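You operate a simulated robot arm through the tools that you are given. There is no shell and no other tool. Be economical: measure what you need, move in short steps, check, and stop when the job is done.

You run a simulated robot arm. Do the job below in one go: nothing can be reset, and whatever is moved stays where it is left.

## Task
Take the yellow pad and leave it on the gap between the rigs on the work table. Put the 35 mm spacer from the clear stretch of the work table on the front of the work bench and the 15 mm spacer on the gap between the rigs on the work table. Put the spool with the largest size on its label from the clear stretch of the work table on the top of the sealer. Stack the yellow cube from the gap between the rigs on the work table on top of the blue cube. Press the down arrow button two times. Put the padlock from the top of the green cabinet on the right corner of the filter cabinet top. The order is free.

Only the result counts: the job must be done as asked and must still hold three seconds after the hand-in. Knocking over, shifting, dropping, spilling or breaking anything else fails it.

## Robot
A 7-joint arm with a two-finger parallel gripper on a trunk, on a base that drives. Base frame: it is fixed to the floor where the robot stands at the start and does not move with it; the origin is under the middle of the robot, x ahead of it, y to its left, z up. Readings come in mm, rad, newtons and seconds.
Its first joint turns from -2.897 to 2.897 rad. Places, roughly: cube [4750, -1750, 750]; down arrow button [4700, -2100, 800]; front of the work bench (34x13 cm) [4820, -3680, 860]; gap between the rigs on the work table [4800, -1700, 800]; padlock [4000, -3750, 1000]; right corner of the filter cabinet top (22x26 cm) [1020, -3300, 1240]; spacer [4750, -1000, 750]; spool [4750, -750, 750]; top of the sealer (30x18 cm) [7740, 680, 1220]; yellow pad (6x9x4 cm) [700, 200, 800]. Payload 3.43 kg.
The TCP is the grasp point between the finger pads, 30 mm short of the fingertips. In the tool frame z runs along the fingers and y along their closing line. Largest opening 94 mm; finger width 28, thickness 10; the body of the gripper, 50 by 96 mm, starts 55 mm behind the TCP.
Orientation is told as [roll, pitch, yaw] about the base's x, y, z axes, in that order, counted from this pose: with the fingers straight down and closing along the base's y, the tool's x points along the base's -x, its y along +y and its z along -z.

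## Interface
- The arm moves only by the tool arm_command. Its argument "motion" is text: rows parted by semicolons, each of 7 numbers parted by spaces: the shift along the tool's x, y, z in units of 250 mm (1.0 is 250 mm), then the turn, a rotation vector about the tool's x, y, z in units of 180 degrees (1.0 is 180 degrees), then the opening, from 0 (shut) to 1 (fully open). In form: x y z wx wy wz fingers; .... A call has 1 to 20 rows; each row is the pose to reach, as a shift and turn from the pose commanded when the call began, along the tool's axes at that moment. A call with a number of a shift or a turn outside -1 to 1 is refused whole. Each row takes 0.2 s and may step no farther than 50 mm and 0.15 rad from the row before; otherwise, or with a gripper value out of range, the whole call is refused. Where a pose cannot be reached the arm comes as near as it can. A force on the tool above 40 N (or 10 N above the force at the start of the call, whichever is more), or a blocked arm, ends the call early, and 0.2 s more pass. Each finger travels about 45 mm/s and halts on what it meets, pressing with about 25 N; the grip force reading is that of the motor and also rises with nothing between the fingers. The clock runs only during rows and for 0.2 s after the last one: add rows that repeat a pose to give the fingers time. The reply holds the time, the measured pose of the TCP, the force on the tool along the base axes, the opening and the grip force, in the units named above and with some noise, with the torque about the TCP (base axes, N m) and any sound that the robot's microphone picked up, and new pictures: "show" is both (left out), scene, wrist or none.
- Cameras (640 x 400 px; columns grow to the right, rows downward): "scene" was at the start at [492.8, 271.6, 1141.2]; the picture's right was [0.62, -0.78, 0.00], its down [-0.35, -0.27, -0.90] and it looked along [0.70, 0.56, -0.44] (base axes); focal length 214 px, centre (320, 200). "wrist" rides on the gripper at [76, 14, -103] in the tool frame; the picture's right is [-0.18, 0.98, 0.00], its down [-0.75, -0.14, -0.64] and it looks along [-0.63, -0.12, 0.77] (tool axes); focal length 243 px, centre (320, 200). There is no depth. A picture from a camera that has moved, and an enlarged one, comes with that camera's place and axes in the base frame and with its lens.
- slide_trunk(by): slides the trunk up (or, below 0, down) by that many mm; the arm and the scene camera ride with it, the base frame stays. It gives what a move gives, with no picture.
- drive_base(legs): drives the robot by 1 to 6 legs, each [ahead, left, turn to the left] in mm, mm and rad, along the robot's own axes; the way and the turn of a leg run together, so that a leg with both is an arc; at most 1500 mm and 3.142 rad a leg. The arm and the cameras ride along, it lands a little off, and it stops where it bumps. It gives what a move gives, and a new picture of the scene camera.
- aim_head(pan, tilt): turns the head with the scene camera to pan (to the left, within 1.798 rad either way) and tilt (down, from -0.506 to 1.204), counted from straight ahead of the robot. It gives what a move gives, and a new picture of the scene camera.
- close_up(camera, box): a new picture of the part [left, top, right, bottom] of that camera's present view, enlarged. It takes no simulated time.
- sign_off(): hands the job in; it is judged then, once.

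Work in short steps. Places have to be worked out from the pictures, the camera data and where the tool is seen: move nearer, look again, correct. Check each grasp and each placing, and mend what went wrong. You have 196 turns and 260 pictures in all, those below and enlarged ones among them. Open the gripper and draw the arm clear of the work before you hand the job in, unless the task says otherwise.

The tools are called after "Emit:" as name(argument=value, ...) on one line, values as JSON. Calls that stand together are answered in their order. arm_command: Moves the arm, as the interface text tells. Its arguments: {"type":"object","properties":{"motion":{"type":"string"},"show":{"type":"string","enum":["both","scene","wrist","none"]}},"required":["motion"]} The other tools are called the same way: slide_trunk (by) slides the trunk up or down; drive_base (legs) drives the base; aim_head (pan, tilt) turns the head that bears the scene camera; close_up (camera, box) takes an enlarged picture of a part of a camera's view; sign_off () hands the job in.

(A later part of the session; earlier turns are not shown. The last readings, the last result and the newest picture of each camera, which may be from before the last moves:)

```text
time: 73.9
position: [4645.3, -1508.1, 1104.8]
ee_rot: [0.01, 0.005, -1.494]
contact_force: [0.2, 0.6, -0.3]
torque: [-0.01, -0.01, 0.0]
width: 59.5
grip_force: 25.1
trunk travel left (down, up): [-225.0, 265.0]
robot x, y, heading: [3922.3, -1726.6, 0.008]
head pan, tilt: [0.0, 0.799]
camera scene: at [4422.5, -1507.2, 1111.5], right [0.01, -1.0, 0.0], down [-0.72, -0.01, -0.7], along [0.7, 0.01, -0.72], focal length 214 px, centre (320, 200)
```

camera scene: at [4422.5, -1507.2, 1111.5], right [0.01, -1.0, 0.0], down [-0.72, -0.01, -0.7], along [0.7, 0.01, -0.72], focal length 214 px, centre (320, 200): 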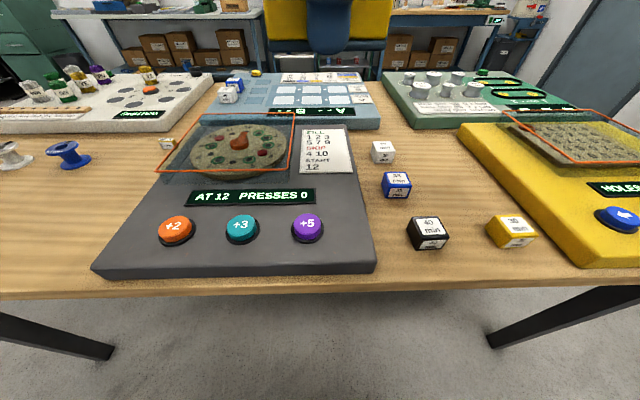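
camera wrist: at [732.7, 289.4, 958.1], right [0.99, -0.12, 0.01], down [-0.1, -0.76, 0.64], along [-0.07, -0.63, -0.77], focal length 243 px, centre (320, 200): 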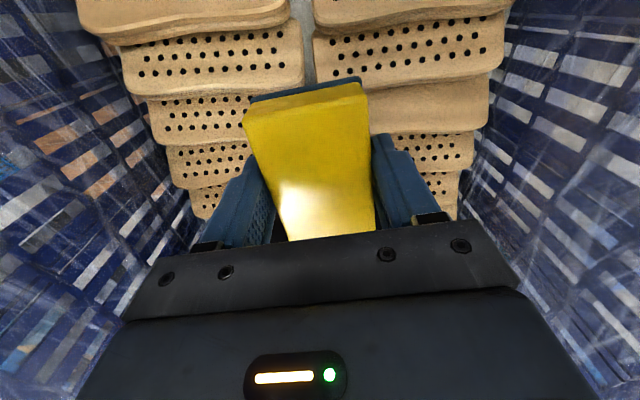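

The gap between the grey and yellow rigs spans y −1602 to −1980, with cubes in it, and the free area is near (4830, −1865). I'll move closer and right so that spot is within easy reach, then look again.

Emit:
drive_base(legs=[[100, -250, 0]])

Emit:
close_up(camera="scene", box=[200, 60, 520, 260])

```text
time: 75.8
position: [4747.5, -1757.7, 1104.9]
ee_rot: [0.011, 0.005, -1.493]
contact_force: [-0.6, -0.2, -0.2]
torque: [-0.05, 0.02, -0.04]
width: 59.6
grip_force: 24.8
trunk travel left (down, up): [-225.0, 265.0]
robot x, y, heading: [4027.0, -1971.8, 0.007]
head pan, tilt: [0.0, 0.799]
camera scene: at [4524.9, -1756.3, 1111.4], right [0.01, -1.0, 0.0], down [-0.72, -0.01, -0.7], along [0.7, 0.01, -0.72], focal length 214 px, centre (320, 200)
```

scene: 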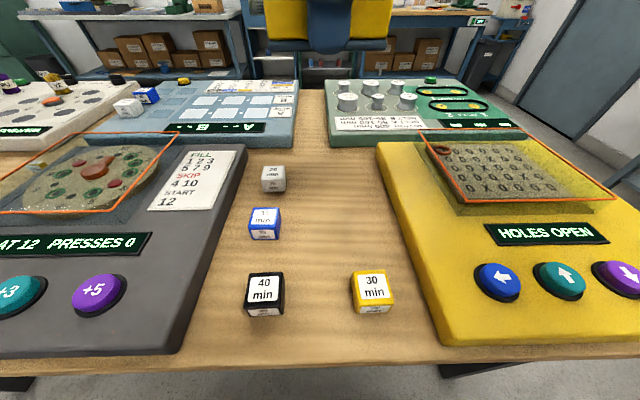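

```text
2.00 times, centred on (360, 160) of scene
camera zoom: at [4524.9, -1756.3, 1111.4], right [0.01, -1.0, 0.0], down [-0.72, -0.01, -0.7], along [0.7, 0.01, -0.72], focal length 429 px, centre (240, 280)
```

zoom: 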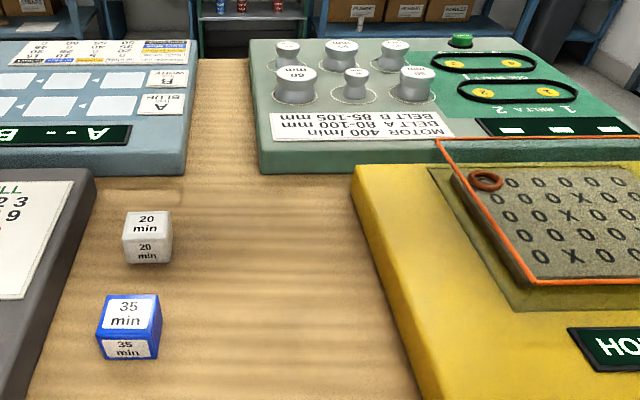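

Purple is the down arrow. The cubes are yellow (4658, −1835), black (4654, −1671), blue (4791, −1648) and white (4926, −1641). I'll put the pad at about (4900, −1800), moving over gently first and then partway down.

Emit:
arm_command(motion="-0.027 0.074 0 0 0 0 0; -0.054 0.148 0 0 0 0 0; -0.081 0.222 0 0 0 0 0; -0.108 0.297 0 0 0 0 0; -0.134 0.37 0 0 0 0 0; -0.161 0.445 0 0 0 0 0; -0.188 0.52 0 0 0 0 0; -0.215 0.593 0 0 0 0 0; -0.215 0.593 0.1 0 0 0 0; -0.215 0.593 0.2 0 0 0 0; -0.215 0.593 0.3 0 0 0 0; -0.215 0.593 0.4 0 0 0 0; -0.215 0.593 0.5 0 0 0 0; -0.215 0.593 0.6 0 0 0 0; -0.215 0.593 0.7 0 0 0 0; -0.215 0.593 0.8 0 0 0 0; -0.215 0.593 0.9 0 0 0 0")

```text
time: 79.4
position: [4901.8, -1797.6, 881.4]
ee_rot: [0.011, 0.005, -1.493]
contact_force: [0.4, 0.3, -0.3]
torque: [0.0, -0.01, 0.02]
width: 59.5
grip_force: 24.9
trunk travel left (down, up): [-225.0, 265.0]
robot x, y, heading: [4025.9, -1977.0, 0.009]
head pan, tilt: [0.0, 0.799]
camera scene: at [4524.8, -1756.4, 1111.6], right [0.01, -1.0, 0.0], down [-0.72, -0.01, -0.7], along [0.7, 0.01, -0.72], focal length 214 px, centre (320, 200)
camera wrist: at [4908.8, -1721.1, 984.0], right [0.99, -0.11, 0.01], down [-0.09, -0.77, 0.64], along [-0.06, -0.63, -0.77], focal length 243 px, centre (320, 200)
```

scene: 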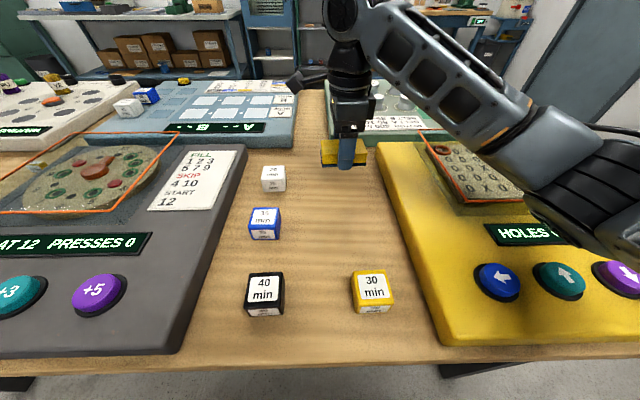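
wrist: 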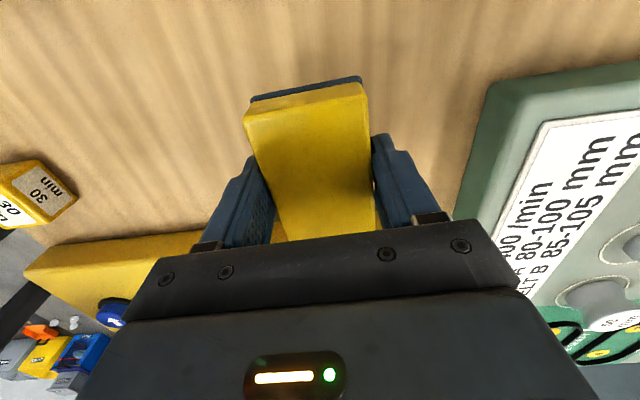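

Pad over a clear table patch. I'll lower in small steps until it touches.

Emit:
arm_command(motion="0 0 0.08 0 0 0 0; 0 0 0.16 0 0 0 0; 0 0 0.22 0 0 0 0; 0 0 0.26 0 0 0 0; 0 0 0.3 0 0 0 0", show="both")

```text
time: 80.8
position: [4921.9, -1814.8, 851.6]
ee_rot: [0.085, -0.02, -1.506]
contact_force: [-0.8, 3.5, -0.2]
torque: [-0.18, -0.02, -0.01]
width: 59.8
grip_force: 24.9
trunk travel left (down, up): [-225.0, 265.0]
robot x, y, heading: [4028.3, -1982.5, 0.005]
head pan, tilt: [0.0, 0.799]
heard: click
stopped in row 5: the arm was blocked; the commanded pose is now the measured one
camera scene: at [4522.2, -1763.5, 1116.5], right [0.0, -1.0, 0.0], down [-0.71, 0.0, -0.7], along [0.7, 0.0, -0.71], focal length 214 px, centre (320, 200)
camera wrist: at [4922.2, -1736.9, 953.5], right [0.99, -0.12, 0.09], down [-0.15, -0.75, 0.64], along [-0.01, -0.65, -0.76], focal length 243 px, centre (320, 200)
```

scene: 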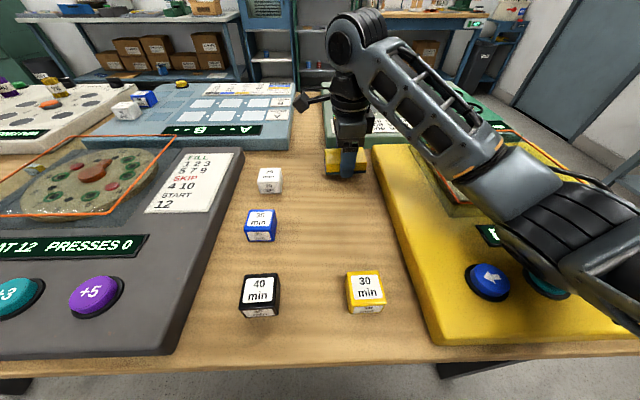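
wrist: 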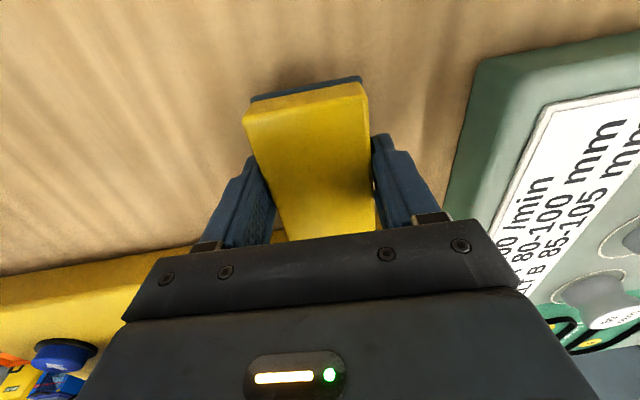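

The arm's forearm hit the yellow rig and something clicked. I'll back straight up now and check the rig.

Emit:
arm_command(motion="0 0 -0.1 0 0 0 0; 0 0 -0.2 0 0 0 0; 0 0 -0.3 0 0 0 0; 0 0 -0.4 0 0 0 0; 0 0 -0.5 0 0 0 0; 0 0 -0.6 0 0 0 0; 0 0 -0.7 0 0 0 0; 0 0 -0.8 0 0 0 0; 0 0 -0.9 0 0 0 0", show="scene")

Emit:
aim_head(pan=-0.5, tilt=0.8)

```text
time: 82.8
position: [4906.0, -1810.0, 1058.3]
ee_rot: [0.063, -0.014, -1.505]
contact_force: [0.4, 0.2, -0.3]
torque: [0.0, -0.01, 0.04]
width: 59.4
grip_force: 25.1
trunk travel left (down, up): [-225.0, 265.0]
robot x, y, heading: [4027.9, -1978.9, 0.003]
head pan, tilt: [0.0, 0.799]
camera scene: at [4528.6, -1763.8, 1111.3], right [0.01, -1.0, 0.0], down [-0.72, 0.0, -0.7], along [0.7, 0.0, -0.72], focal length 214 px, centre (320, 200)
```

scene: 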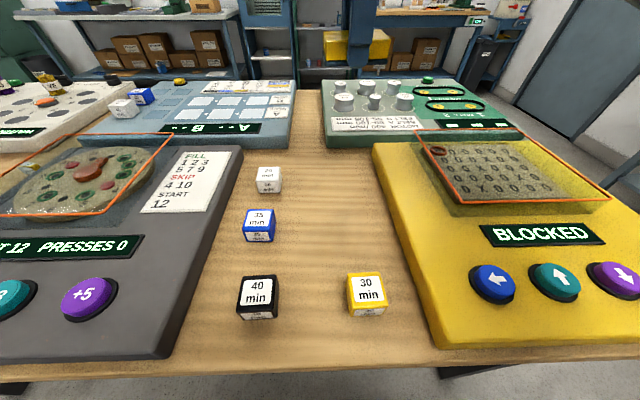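

```text
time: 83.8
position: [4905.7, -1809.6, 1058.9]
ee_rot: [0.063, -0.013, -1.501]
contact_force: [0.1, -0.5, -1.4]
torque: [-0.01, -0.01, -0.02]
width: 59.7
grip_force: 25.3
trunk travel left (down, up): [-225.0, 265.0]
robot x, y, heading: [4028.1, -1985.1, 0.004]
head pan, tilt: [-0.499, 0.799]
camera scene: at [4518.9, -1802.4, 1111.4], right [-0.47, -0.88, 0.0], down [-0.63, 0.34, -0.7], along [0.61, -0.33, -0.72], focal length 214 px, centre (320, 200)
```

scene: 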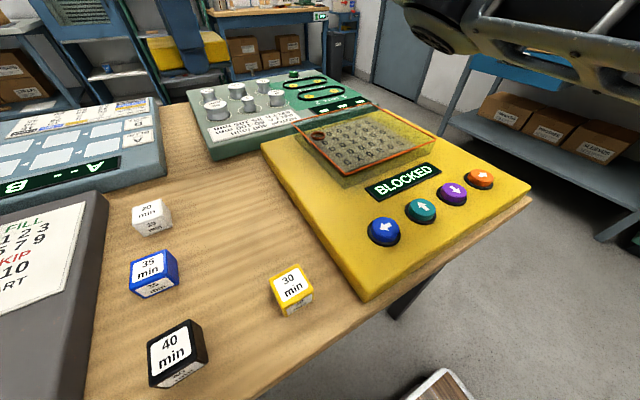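

The display now reads BLOCKED: some button was nudged but the ring seems not to have moved. I'll zoom in to understand the grid.

Emit:
close_up(camera="scene", box=[280, 90, 500, 250])

```text
2.50 times, centred on (390, 170) of scene
camera zoom: at [4518.9, -1802.4, 1111.4], right [-0.47, -0.88, 0.0], down [-0.63, 0.34, -0.7], along [0.61, -0.33, -0.72], focal length 536 px, centre (145, 275)
```

zoom: 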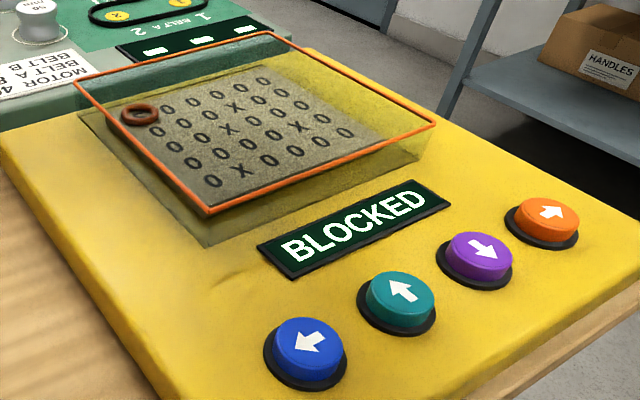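

The ring is still in the top-left corner, so the accidental press was up or left and was blocked; nothing moved. To keep the elbow clear of the rigs I'll raise the trunk by 220 mm and work with the arm reaching downward.

Emit:
slide_trunk(by=220)

Emit:
aim_head(pan=-0.3, tilt=0.85)

```text
time: 86.1
position: [4905.7, -1810.3, 1278.8]
ee_rot: [0.062, -0.014, -1.5]
contact_force: [-0.1, 0.0, -0.5]
torque: [-0.04, 0.01, -0.03]
width: 59.6
grip_force: 25.0
trunk travel left (down, up): [-445.0, 45.0]
robot x, y, heading: [4032.1, -1983.5, -0.003]
head pan, tilt: [-0.499, 0.799]
```

```text
time: 86.8
position: [4906.6, -1809.8, 1278.5]
ee_rot: [0.062, -0.013, -1.501]
contact_force: [-0.3, -0.8, -0.1]
torque: [0.07, -0.05, 0.04]
width: 59.5
grip_force: 25.4
trunk travel left (down, up): [-445.0, 45.0]
robot x, y, heading: [4026.5, -1982.3, 0.001]
head pan, tilt: [-0.3, 0.85]
camera scene: at [4522.6, -1787.0, 1327.4], right [-0.29, -0.96, 0.0], down [-0.72, 0.22, -0.66], along [0.63, -0.19, -0.75], focal length 214 px, centre (320, 200)
```

scene: 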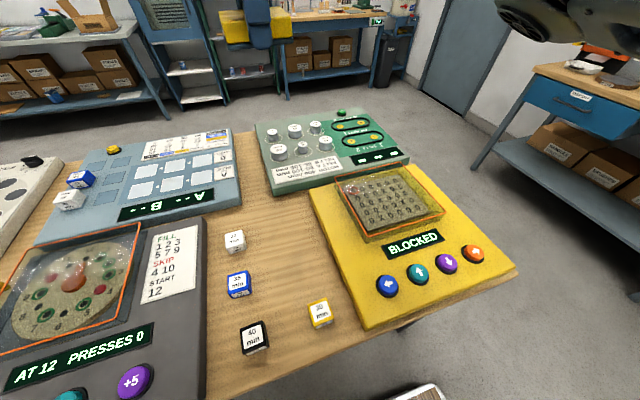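

The view is clear. I'll straighten the small tilt picked up in the collision and re-centre.

Emit:
arm_command(motion="0.02 -0.01 0.05 0.0197 0.0041 0 0; 0.04 -0.021 0.1 0.0197 0.0041 0 0; 0.04 -0.021 0.2 0.0197 0.0041 0 0; 0.04 -0.021 0.3 0.0197 0.0041 0 0; 0.04 -0.021 0.4 0.0197 0.0041 0 0", show="none")

Emit:
arm_command(motion="0 0 0.1 0 0 0 0; 0 0 0.2 0 0 0 0; 0 0 0.3 0 0 0 0; 0 0 0.4 0 0 0 0; 0 0 0.5 0 0 0 0; 0 0 0.6 0 0 0 0; 0 0 0.7 0 0 0 0; 0 0 0.8 0 0 0 0; 0 0 0.9 0 0 0 0", show="scene")

```text
time: 88.0
position: [4905.9, -1802.6, 1178.5]
ee_rot: [0.002, -0.002, -1.501]
contact_force: [-0.8, -1.2, 0.1]
torque: [0.02, -0.02, -0.03]
width: 59.8
grip_force: 24.9
trunk travel left (down, up): [-445.0, 45.0]
robot x, y, heading: [4029.4, -1982.7, -0.001]
head pan, tilt: [-0.3, 0.85]
```

```text
time: 90.0
position: [4907.5, -1802.6, 953.5]
ee_rot: [-0.001, -0.001, -1.503]
contact_force: [-0.5, -0.1, -1.6]
torque: [0.06, 0.0, 0.0]
width: 59.9
grip_force: 25.0
trunk travel left (down, up): [-445.0, 45.0]
robot x, y, heading: [4027.3, -1980.9, 0.004]
head pan, tilt: [-0.3, 0.85]
camera scene: at [4522.6, -1787.1, 1327.5], right [-0.29, -0.96, 0.0], down [-0.72, 0.22, -0.66], along [0.63, -0.19, -0.75], focal length 214 px, centre (320, 200)
```

scene: 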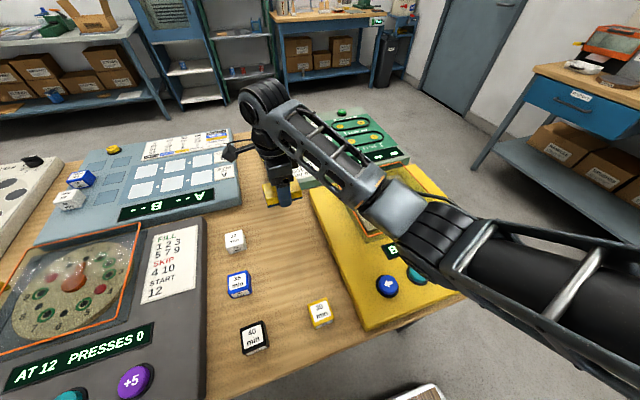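

The forearm is now higher above the rig than before. I'll descend further in short steps and look.

Emit:
arm_command(motion="0 0 0.1 0 0 0 0; 0 0 0.2 0 0 0 0; 0 0 0.3 0 0 0 0; 0 0 0.4 0 0 0 0; 0 0 0.5 0 0 0 0", show="both")

```text
time: 91.2
position: [4907.4, -1801.9, 831.3]
ee_rot: [0.001, 0.002, -1.501]
contact_force: [-0.4, -0.6, 1.3]
torque: [0.1, -0.01, 0.0]
width: 59.8
grip_force: 25.2
trunk travel left (down, up): [-445.0, 45.0]
robot x, y, heading: [4024.9, -1981.5, 0.008]
head pan, tilt: [-0.3, 0.85]
camera scene: at [4522.6, -1787.1, 1327.5], right [-0.29, -0.96, 0.0], down [-0.72, 0.22, -0.66], along [0.63, -0.19, -0.75], focal length 214 px, centre (320, 200)
camera wrist: at [4916.2, -1723.9, 932.7], right [0.99, -0.11, 0.0], down [-0.09, -0.76, 0.64], along [-0.07, -0.64, -0.77], focal length 243 px, centre (320, 200)
```

scene: 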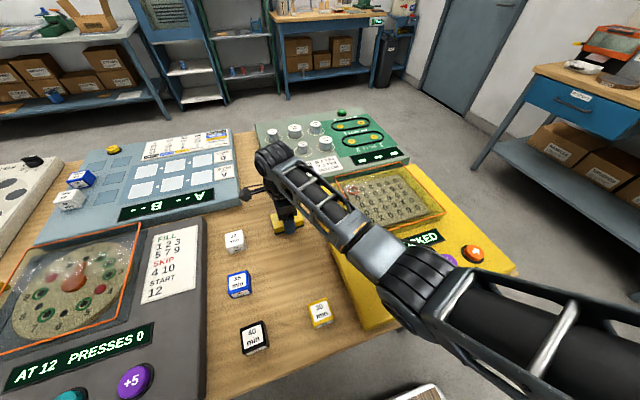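
wrist: 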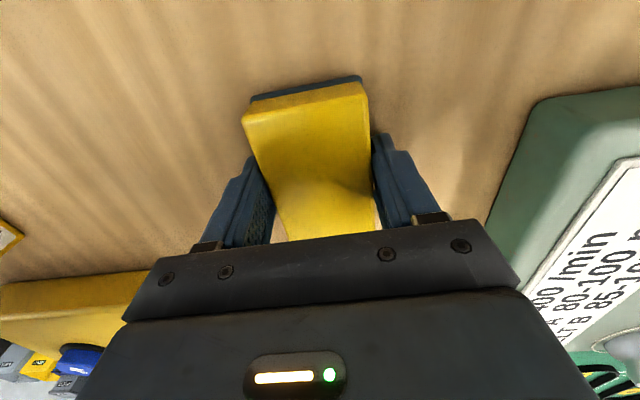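

Good clearance. I'll lower on until touch.

Emit:
arm_command(motion="0 0 0.05 0 0 0 0; 0 0 0.09 0 0 0 0; 0 0 0.11 0 0 0 0; 0 0 0.13 0 0 0 0; 0 0 0.15 0 0 0 0; 0 0 0.16 0 0 0 0; 0 0 0.17 0 0 0 0; 0 0 0.18 0 0 0 0; 0 0 0.19 0 0 0 0; 0 0 0.2 0 0 0 0", show="none")

```text
time: 91.6
position: [4908.6, -1800.7, 830.4]
ee_rot: [0.005, 0.002, -1.501]
contact_force: [-6.8, -0.9, 18.1]
torque: [-0.24, 0.8, -0.05]
width: 59.9
grip_force: 25.0
trunk travel left (down, up): [-445.0, 45.0]
robot x, y, heading: [4031.1, -1980.9, 0.003]
head pan, tilt: [-0.3, 0.85]
stopped in row 1: the force on the tool passed its limit at 55 N (the readings are from after the stop); the commanded pose is now the measured one
```

It touched at TCP z 830, so the table top is near 790. The pad is down and I'll open.

Emit:
arm_command(motion="0 0 -0.004 0 0 0 0; 0 0 -0.004 0 0 0 1; 0 0 -0.004 0 0 0 1; 0 0 -0.004 0 0 0 1; 0 0 -0.06 0 0 0 1; 0 0 -0.2 0 0 0 1; 0 0 -0.4 0 0 0 1; 0 0 -0.6 0 0 0 1", show="both")

```text
time: 93.4
position: [4907.7, -1797.2, 977.9]
ee_rot: [0.0, 0.0, -1.5]
contact_force: [-1.0, 1.3, -1.6]
torque: [-0.13, -0.01, 0.02]
width: 93.8
grip_force: 0.1
trunk travel left (down, up): [-445.0, 45.0]
robot x, y, heading: [4028.7, -1979.1, 0.013]
head pan, tilt: [-0.3, 0.85]
camera scene: at [4522.2, -1783.8, 1326.8], right [-0.29, -0.96, 0.0], down [-0.72, 0.22, -0.66], along [0.63, -0.19, -0.75], focal length 214 px, centre (320, 200)
camera wrist: at [4916.9, -1720.9, 1079.8], right [0.99, -0.11, 0.0], down [-0.09, -0.76, 0.64], along [-0.07, -0.64, -0.77], focal length 243 px, centre (320, 200)
```

scene: 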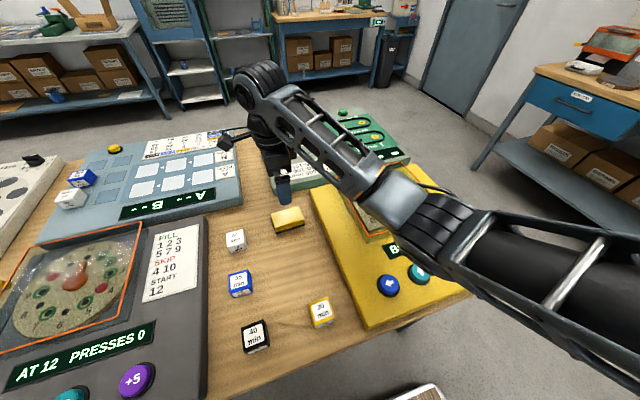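
wrist: 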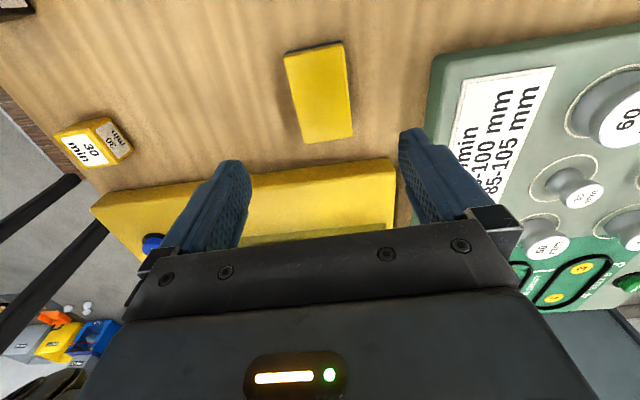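

The pad is released flat in the gap. Next is the yellow cube near (4640, −1820). It is close to the minimum reach, so I'll back the base off 120 mm and bring the gripper over it.

Emit:
drive_base(legs=[[-120, 0, 0]])

Emit:
arm_command(motion="-0.01 -0.12 -0.04 0 0 0 1; -0.03 -0.24 -0.04 0 0 0 1; -0.05 -0.36 -0.04 0 0 0 1; -0.06 -0.48 -0.04 0 0 0 1; -0.065 -0.585 -0.04 0 0 0 1; -0.065 -0.585 -0.04 0 0 0 1", show="both")

```text
time: 94.6
position: [4789.8, -1800.8, 978.5]
ee_rot: [0.002, 0.001, -1.498]
contact_force: [-0.4, 0.2, 0.7]
torque: [0.01, 0.03, 0.0]
width: 93.9
grip_force: 0.0
trunk travel left (down, up): [-445.0, 45.0]
robot x, y, heading: [3904.6, -1984.4, 0.008]
head pan, tilt: [-0.3, 0.85]
camera scene: at [4402.1, -1786.6, 1327.4], right [-0.29, -0.96, 0.0], down [-0.72, 0.22, -0.66], along [0.63, -0.19, -0.75], focal length 214 px, centre (320, 200)
```

scene: 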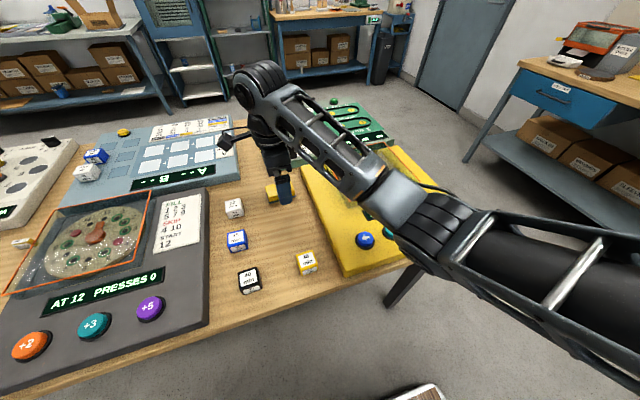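

```text
time: 96.0
position: [4642.8, -1827.8, 988.6]
ee_rot: [0.003, 0.0, -1.497]
contact_force: [0.1, 0.0, -0.1]
torque: [0.0, -0.02, 0.0]
width: 94.1
grip_force: 0.1
trunk travel left (down, up): [-445.0, 45.0]
robot x, y, heading: [3905.3, -1984.5, 0.011]
head pan, tilt: [-0.3, 0.85]
camera scene: at [4402.0, -1786.6, 1327.4], right [-0.29, -0.96, 0.0], down [-0.72, 0.22, -0.66], along [0.63, -0.19, -0.75], focal length 214 px, centre (320, 200)
camera wrist: at [4651.5, -1749.6, 1090.9], right [0.99, -0.11, 0.0], down [-0.09, -0.76, 0.64], along [-0.07, -0.64, -0.77], focal length 243 px, centre (320, 200)
```

scene: 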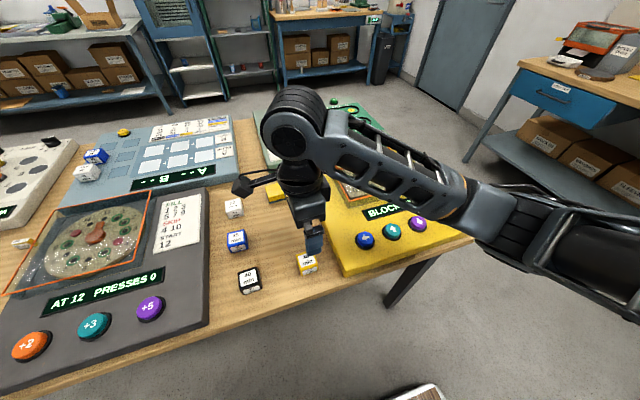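
wrist: 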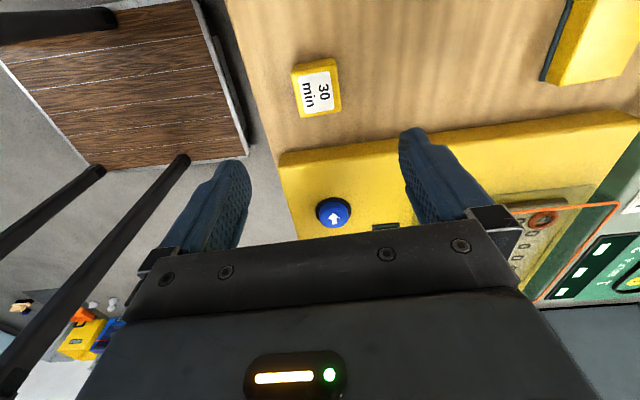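

The yellow cube's top centre is (4641, −1820), axis-aligned, about 45 mm. I'll square the yaw, descend to z≈828 and grip.

Emit:
arm_command(motion="0.032 0 0.16 0 0 0.025 1; 0.032 0 0.32 0 0 0.025 1; 0.032 0 0.46 0 0 0.025 1; 0.032 0 0.56 0 0 0.025 1; 0.032 0 0.63 0 0 0.025 1; 0.032 0 0.63 0 0 0.025 1; 0.032 0 0.63 0 0 0.025 0.5; 0.032 0 0.63 0 0 0.025 0; 0.032 0 0.63 0 0 0.025 0; 0.032 0 0.63 0 0 0.025 0; 0.032 0 0.63 0 0 0.025 0", show="both")

```text
time: 98.4
position: [4644.1, -1819.3, 831.0]
ee_rot: [0.004, 0.0, -1.575]
contact_force: [0.5, 0.0, 0.6]
torque: [0.01, -0.01, 0.0]
width: 49.8
grip_force: 24.8
trunk travel left (down, up): [-445.0, 45.0]
robot x, y, heading: [3905.0, -1984.9, 0.011]
head pan, tilt: [-0.3, 0.85]
camera scene: at [4402.0, -1786.6, 1327.4], right [-0.29, -0.96, 0.0], down [-0.72, 0.22, -0.66], along [0.63, -0.19, -0.75], focal length 214 px, centre (320, 200)
camera wrist: at [4658.5, -1742.6, 933.6], right [0.98, -0.19, 0.0], down [-0.15, -0.75, 0.64], along [-0.12, -0.63, -0.77], focal length 243 px, centre (320, 200)
```

scene: 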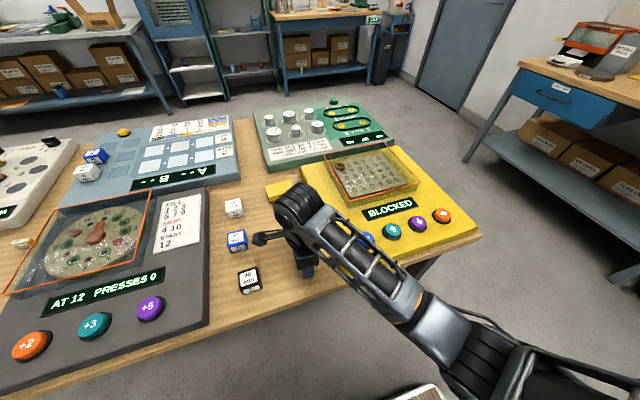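
wrist: 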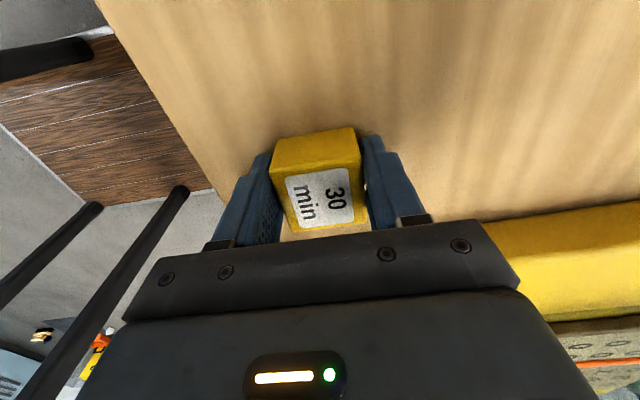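

Gripped at 49.8 mm, so this is a 50 mm cube with its bottom at TCP−41. I'll lift and carry it near the blue cube to measure that one from above.

Emit:
arm_command(motion="0 0 -0.08 0 0 0 0; 0 0 -0.2 0 0 0 0; 0 0 -0.34 0 0 0 0; 0 0 -0.48 0 0 0 0; 0 0 -0.62 0 0 0 0; 0.1 0.07 -0.64 0 0 0 0; 0.2 0.14 -0.64 0 0 0 0; 0.3 0.21 -0.64 0 0 0 0; 0.4 0.28 -0.64 0 0 0 0; 0.5 0.35 -0.64 0 0 0 0; 0.616 0.424 -0.64 0 0 0 0; 0.616 0.424 -0.64 0 0 0 0", show="both")

```text
time: 101.0
position: [4750.1, -1666.5, 988.8]
ee_rot: [0.001, -0.002, -1.577]
contact_force: [0.1, -0.8, -1.3]
torque: [0.04, 0.05, 0.01]
width: 49.7
grip_force: 24.3
trunk travel left (down, up): [-445.0, 45.0]
robot x, y, heading: [3908.2, -1980.1, 0.004]
head pan, tilt: [-0.3, 0.85]
camera scene: at [4402.0, -1786.5, 1327.4], right [-0.29, -0.96, 0.0], down [-0.72, 0.22, -0.66], along [0.63, -0.19, -0.75], focal length 214 px, centre (320, 200)
camera wrist: at [4765.2, -1590.4, 1092.3], right [0.98, -0.19, 0.0], down [-0.15, -0.75, 0.64], along [-0.12, -0.63, -0.77], focal length 243 px, centre (320, 200)
```

scene: 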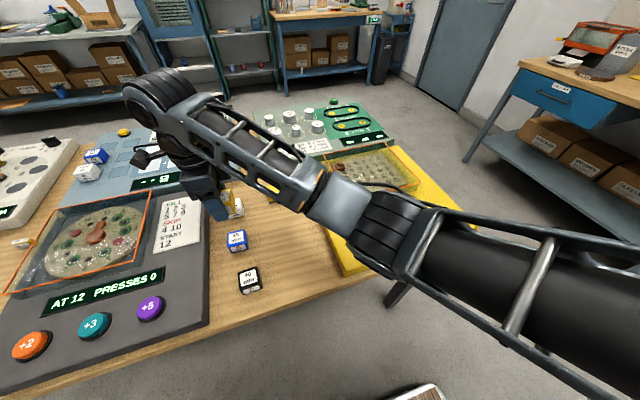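
wrist: 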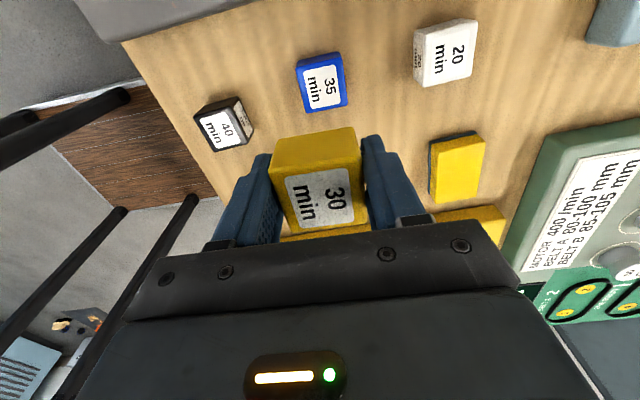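

The blue cube is visible just beyond the held one. I'll zoom for its top-face corners.

Emit:
close_up(camera="wrist", box=[270, 40, 380, 125])

```text
4.71 times, centred on (325, 82) of wrist
camera zoom: at [4765.2, -1590.4, 1092.3], right [0.98, -0.19, 0.0], down [-0.15, -0.75, 0.64], along [-0.12, -0.63, -0.77], focal length 1142 px, centre (296, 753)
```

zoom: 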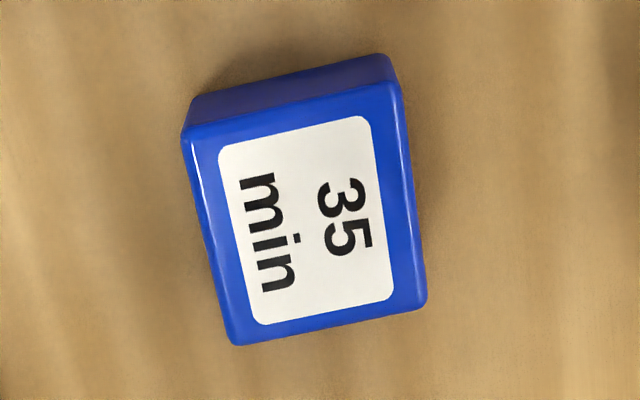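

Comparing sizes, the table top seems to be nearer 775. I'll zoom on the held cube to get its exact offset from the TCP.

Emit:
close_up(camera="wrist", box=[250, 120, 390, 250])

```text
3.08 times, centred on (320, 185) of wrist
camera zoom: at [4765.2, -1590.4, 1092.3], right [0.98, -0.19, 0.0], down [-0.15, -0.75, 0.64], along [-0.12, -0.63, -0.77], focal length 746 px, centre (320, 246)
```

zoom: 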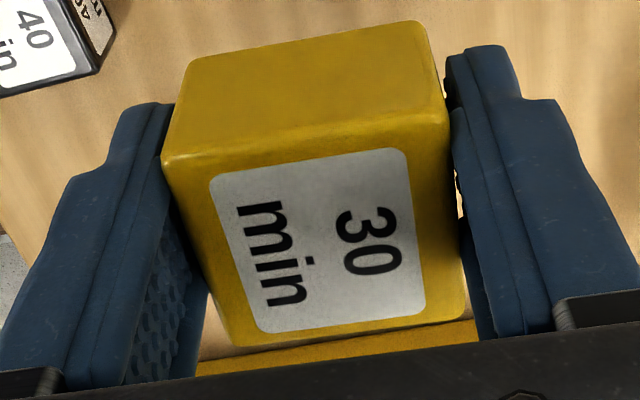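

From the fit, the held cube's centre sits about 17 mm to −y of the TCP with its bottom about 57 mm below. The blue one is about 5 mm to +y. I'll shift +22 mm in y and +2 in x, come down just above the blue cube, and check alignment from the scene camera.

Emit:
arm_command(motion="0.044 0.005 0 0 0 0 0; 0.088 0.01 0 0 0 0 0; 0.088 0.01 0.1 0 0 0 0; 0.088 0.01 0.2 0 0 0 0; 0.088 0.01 0.28 0 0 0 0; 0.088 0.01 0.34 0 0 0 0; 0.088 0.01 0.36 0 0 0 0", show="both")

Emit:
close_up(camera="scene", box=[190, 190, 290, 270])

Emit:
close_up(camera="wrist", box=[230, 80, 410, 250])

```text
time: 102.6
position: [4753.5, -1643.8, 900.4]
ee_rot: [0.003, 0.0, -1.576]
contact_force: [0.1, -0.2, -0.3]
torque: [-0.02, -0.01, -0.01]
width: 49.8
grip_force: 25.1
trunk travel left (down, up): [-445.0, 45.0]
robot x, y, heading: [3907.5, -1977.0, 0.006]
head pan, tilt: [-0.3, 0.85]
camera scene: at [4402.0, -1786.6, 1327.4], right [-0.29, -0.96, 0.0], down [-0.72, 0.22, -0.66], along [0.63, -0.19, -0.75], focal length 214 px, centre (320, 200)
camera wrist: at [4767.7, -1567.7, 1003.2], right [0.98, -0.19, 0.0], down [-0.15, -0.75, 0.64], along [-0.12, -0.63, -0.77], focal length 243 px, centre (320, 200)
```

scene: 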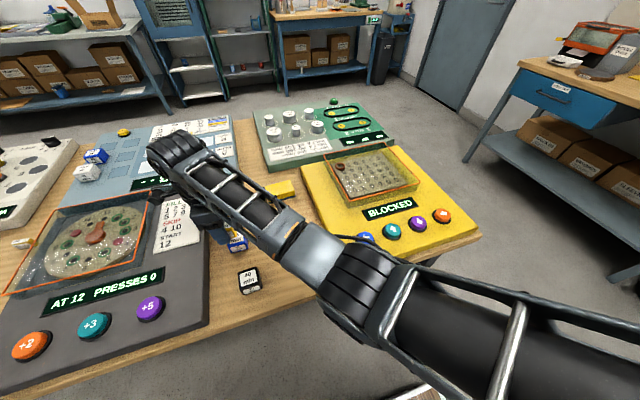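
wrist: 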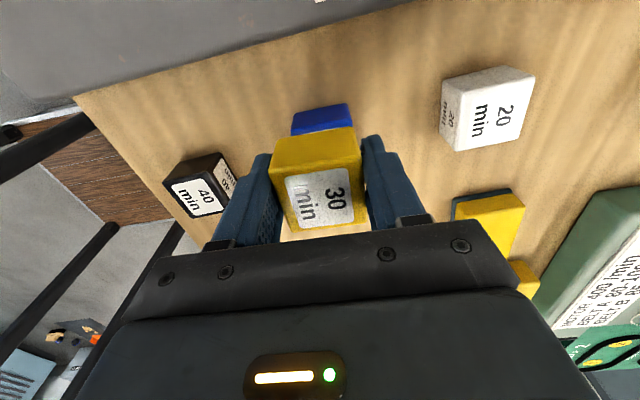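

```text
5.00 times, centred on (240, 230) of scene
camera zoom: at [4402.0, -1786.6, 1327.4], right [-0.29, -0.96, 0.0], down [-0.72, 0.22, -0.66], along [0.63, -0.19, -0.75], focal length 1072 px, centre (720, 50)
```

zoom: 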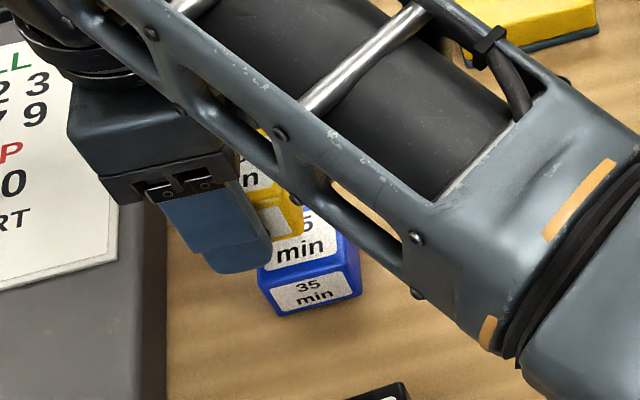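

```text
2.35 times, centred on (320, 165) of wrist
camera zoom: at [4767.7, -1567.7, 1003.2], right [0.98, -0.19, 0.0], down [-0.15, -0.75, 0.64], along [-0.12, -0.63, -0.77], focal length 571 px, centre (320, 282)
```

zoom: 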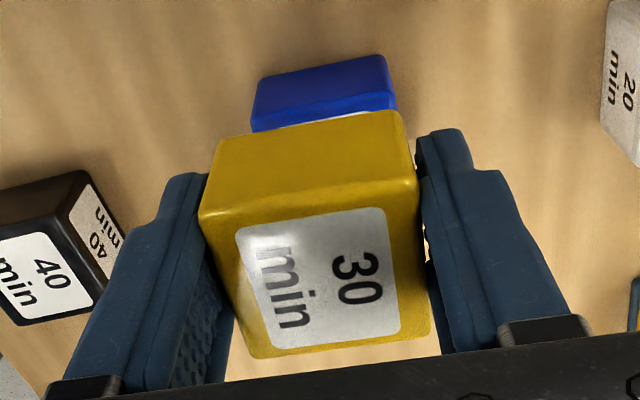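

The two views disagree on the remaining y offset, so I'll zoom tighter on the cubes before going lower.

Emit:
close_up(camera="scene", box=[214, 214, 264, 256])

```text
9.52 times, centred on (239, 235) of scene
camera zoom: at [4402.0, -1786.6, 1327.4], right [-0.29, -0.96, 0.0], down [-0.72, 0.22, -0.66], along [0.63, -0.19, -0.75], focal length 2043 px, centre (1091, -133)
```

zoom: 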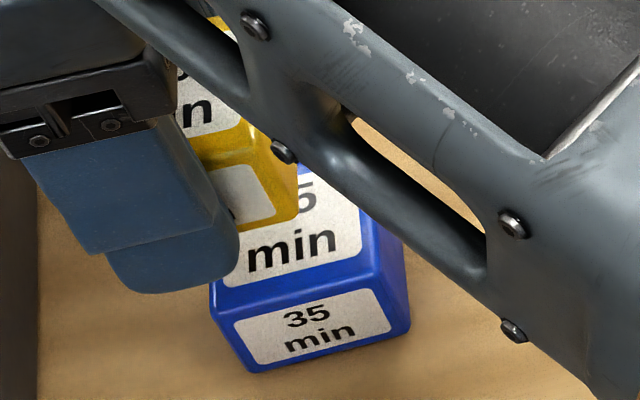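

The blocks are about 40 mm tall, so the gap is about 29 mm and the yellow one must move about 12 mm to −y. I'll shift, lower 20 mm and look again.

Emit:
arm_command(motion="-0.024 -0.004 0 0 0 0 0; -0.048 -0.004 0 0 0 0 0; -0.048 -0.004 0.04 0 0 0 0; -0.048 -0.004 0.08 0 0 0 0; -0.048 -0.004 0.08 0 0 0 0", show="none")

Emit:
close_up(camera="scene", box=[214, 214, 264, 256])

Emit:
close_up(camera="wrist", box=[230, 80, 410, 250])

```text
time: 103.8
position: [4750.7, -1654.9, 880.1]
ee_rot: [0.003, 0.001, -1.575]
contact_force: [0.3, 0.0, -0.7]
torque: [-0.02, -0.03, -0.01]
width: 49.7
grip_force: 25.2
trunk travel left (down, up): [-445.0, 45.0]
robot x, y, heading: [3910.1, -1977.8, 0.011]
head pan, tilt: [-0.3, 0.85]
```

```text
9.52 times, centred on (239, 235) of scene
camera zoom: at [4402.0, -1786.6, 1327.4], right [-0.29, -0.96, 0.0], down [-0.72, 0.22, -0.66], along [0.63, -0.19, -0.75], focal length 2043 px, centre (1091, -133)
```

zoom: 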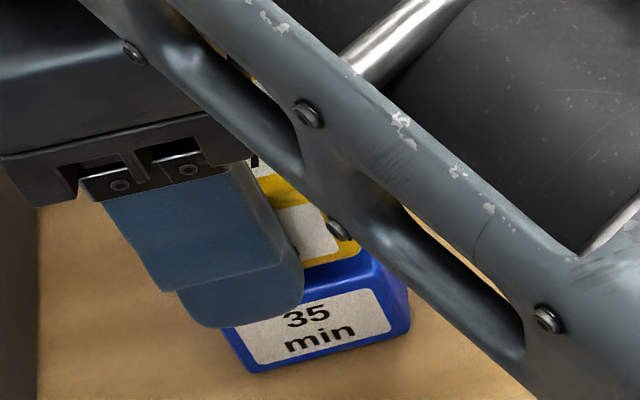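

```text
2.35 times, centred on (320, 165) of wrist
camera zoom: at [4766.2, -1577.9, 983.1], right [0.98, -0.19, 0.0], down [-0.15, -0.75, 0.64], along [-0.12, -0.63, -0.77], focal length 571 px, centre (320, 282)
```

zoom: 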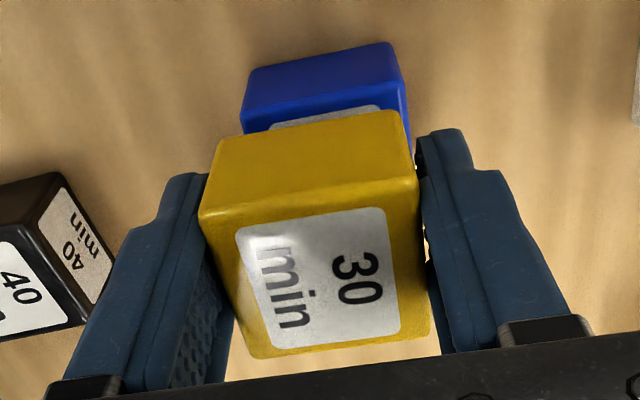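

Both views now agree to within about 2 mm. I'll lower in small steps until contact.

Emit:
arm_command(motion="0 0.004 0.02 0 0 0 0; 0 0.004 0.03 0 0 0 0; 0 0.004 0.036 0 0 0 0; 0 0.004 0.042 0 0 0 0; 0 0.004 0.048 0 0 0 0; 0 0.004 0.054 0 0 0 0; 0 0.004 0.06 0 0 0 0", show="none")

```text
time: 105.4
position: [4753.0, -1655.8, 867.6]
ee_rot: [0.004, 0.001, -1.576]
contact_force: [-0.2, 0.4, 4.2]
torque: [-0.05, 0.09, -0.02]
width: 49.8
grip_force: 25.4
trunk travel left (down, up): [-445.0, 45.0]
robot x, y, heading: [3906.8, -1982.6, 0.006]
head pan, tilt: [-0.3, 0.85]
```

It is resting on the blue cube (4 N of contact). I'll release and lift away.

Emit:
arm_command(motion="0 0 -0.006 0 0 0 0.6; 0 0 -0.006 0 0 0 0.8; 0 0 -0.006 0 0 0 1; 0 0 -0.006 0 0 0 1; 0 0 -0.08 0 0 0 1; 0 0 -0.2 0 0 0 1; 0 0 -0.38 0 0 0 1; 0.1 0 -0.5 0 0 0 1", show="both")

Emit:
close_up(camera="scene", box=[200, 195, 280, 260])

```text
time: 107.2
position: [4752.0, -1633.9, 989.7]
ee_rot: [0.002, 0.0, -1.578]
contact_force: [0.2, -0.6, 0.1]
torque: [0.04, 0.04, 0.01]
width: 93.9
grip_force: 0.0
trunk travel left (down, up): [-445.0, 45.0]
robot x, y, heading: [3909.3, -1985.3, 0.007]
head pan, tilt: [-0.3, 0.85]
camera scene: at [4402.2, -1787.1, 1327.3], right [-0.29, -0.96, 0.0], down [-0.72, 0.22, -0.66], along [0.63, -0.19, -0.75], focal length 214 px, centre (320, 200)
camera wrist: at [4767.6, -1556.9, 1091.9], right [0.98, -0.19, 0.0], down [-0.15, -0.75, 0.64], along [-0.12, -0.63, -0.77], focal length 243 px, centre (320, 200)
```

scene: 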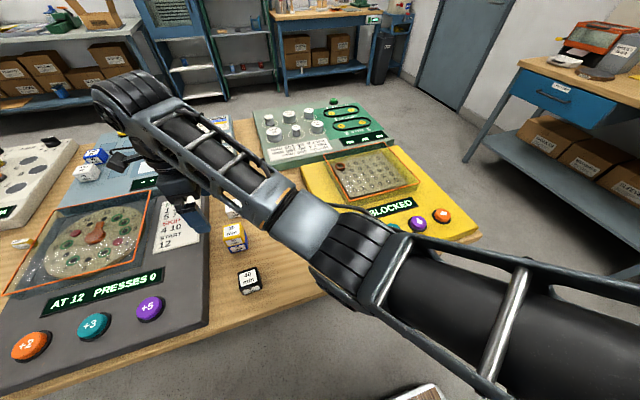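
wrist: 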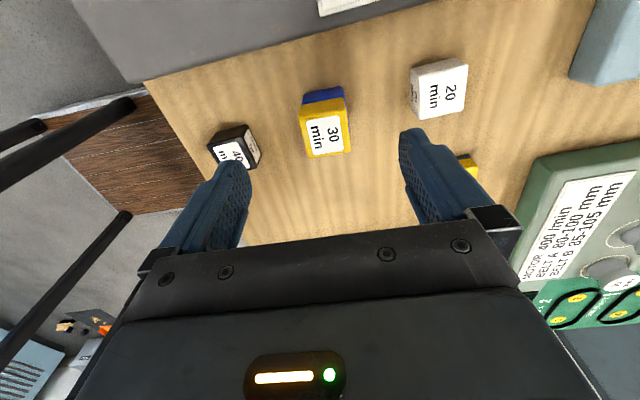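

```text
6.15 times, centred on (240, 228) of scene
camera zoom: at [4402.2, -1787.1, 1327.3], right [-0.29, -0.96, 0.0], down [-0.72, 0.22, -0.66], along [0.63, -0.19, -0.75], focal length 1320 px, centre (812, 31)
```

zoom: 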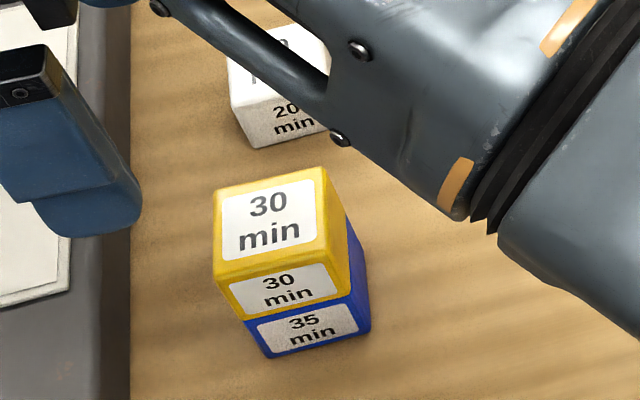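

The stack is good. Triangulating two earlier views puts the down-arrow (purple) button at about (4646, −2134, 853). I'll drive right 250 mm and close the gripper above it.

Emit:
drive_base(legs=[[0, -250, 0]])

```text
time: 109.1
position: [4755.6, -1888.3, 989.6]
ee_rot: [0.004, -0.001, -1.578]
contact_force: [0.1, 0.1, 0.3]
torque: [0.02, -0.02, -0.01]
width: 94.1
grip_force: 0.1
trunk travel left (down, up): [-445.0, 45.0]
robot x, y, heading: [3906.7, -2233.9, 0.001]
head pan, tilt: [-0.3, 0.85]
camera scene: at [4404.1, -2040.8, 1327.4], right [-0.29, -0.96, 0.0], down [-0.72, 0.22, -0.66], along [0.63, -0.19, -0.75], focal length 214 px, centre (320, 200)
```

scene: 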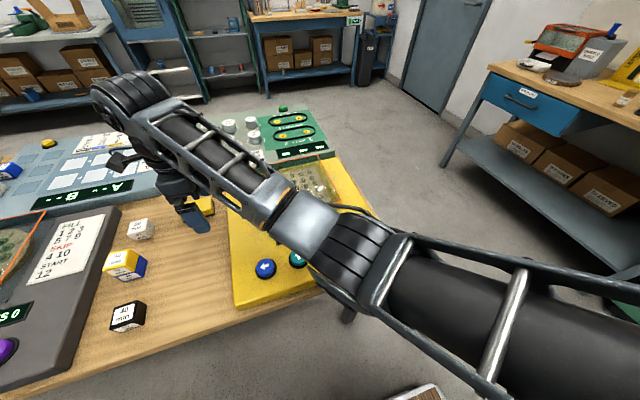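

I'll swing over to the button at constant height with the fingers closing.

Emit:
arm_command(motion="-0.16 -0.07 0 0 0 0 0.5; -0.32 -0.14 0 0 0 0 0; -0.48 -0.21 0 0 0 0 0; -0.64 -0.28 0 0 0 0 0; -0.8 -0.36 0 0 0 0 0; -0.984 -0.44 0 0 0 0 0; -0.984 -0.44 0 0 0 0 0", show="both")

```text
refused: row 6 steps farther than a row can; nothing moved
```

One row was slightly too long, so I'll add rows.

Emit:
arm_command(motion="-0.14 -0.063 0 0 0 0 0.5; -0.28 -0.126 0 0 0 0 0; -0.42 -0.189 0 0 0 0 0; -0.56 -0.252 0 0 0 0 0; -0.7 -0.315 0 0 0 0 0; -0.84 -0.378 0 0 0 0 0; -0.984 -0.44 0 0 0 0 0; -0.984 -0.44 0 0 0 0 0", show="both")

```text
time: 110.9
position: [4641.2, -2136.3, 989.7]
ee_rot: [0.004, 0.001, -1.579]
contact_force: [0.1, -0.7, -0.2]
torque: [0.0, 0.02, 0.04]
width: 0.0
grip_force: 25.3
trunk travel left (down, up): [-445.0, 45.0]
robot x, y, heading: [3908.9, -2235.8, 0.004]
head pan, tilt: [-0.3, 0.85]
camera scene: at [4404.1, -2040.9, 1327.4], right [-0.29, -0.96, 0.0], down [-0.72, 0.22, -0.66], along [0.63, -0.19, -0.75], focal length 214 px, centre (320, 200)
camera wrist: at [4656.3, -2059.1, 1092.7], right [0.98, -0.19, 0.0], down [-0.15, -0.75, 0.64], along [-0.12, -0.63, -0.77], focal length 243 px, centre (320, 200)
```

scene: 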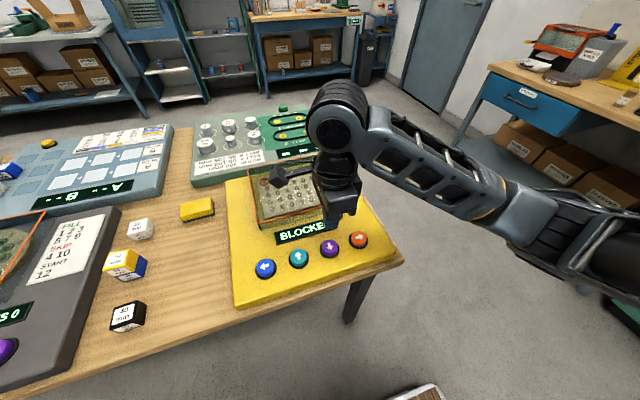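
wrist: 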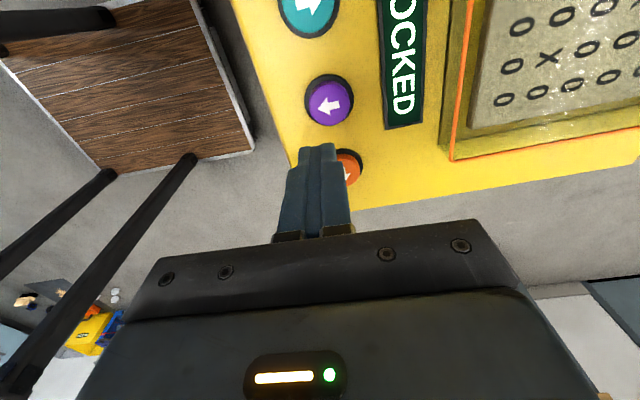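

The button's centre is at about (4647, −2137). I'll descend to just above it, then press slowly.

Emit:
arm_command(motion="-0.004 0.022 0.12 0 0 0 0; -0.004 0.022 0.26 0 0 0 0; -0.004 0.022 0.36 0 0 0 0; -0.004 0.022 0.4 0 0 0 0; -0.004 0.022 0.412 0 0 0 0; -0.004 0.022 0.424 0 0 0 0; -0.004 0.022 0.436 0 0 0 0; -0.004 0.022 0.448 0 0 0 0", show="both")

```text
time: 112.7
position: [4648.8, -2133.6, 880.0]
ee_rot: [0.007, 0.002, -1.58]
contact_force: [3.8, 4.4, 32.6]
torque: [-0.07, -0.09, -0.21]
width: 0.0
grip_force: 25.2
trunk travel left (down, up): [-445.0, 45.0]
robot x, y, heading: [3910.0, -2231.3, 0.006]
head pan, tilt: [-0.3, 0.85]
heard: click
camera scene: at [4403.4, -2040.8, 1328.3], right [-0.29, -0.96, 0.0], down [-0.72, 0.22, -0.66], along [0.63, -0.19, -0.75], focal length 214 px, centre (320, 200)
camera wrist: at [4663.0, -2057.1, 982.2], right [0.98, -0.19, 0.01], down [-0.15, -0.75, 0.64], along [-0.12, -0.63, -0.77], focal length 243 px, centre (320, 200)
```

scene: 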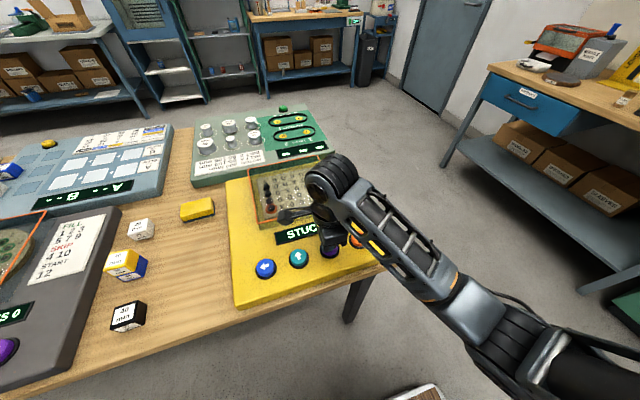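
wrist: 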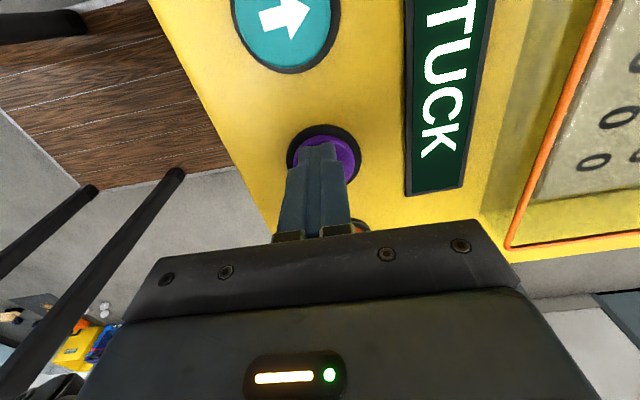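

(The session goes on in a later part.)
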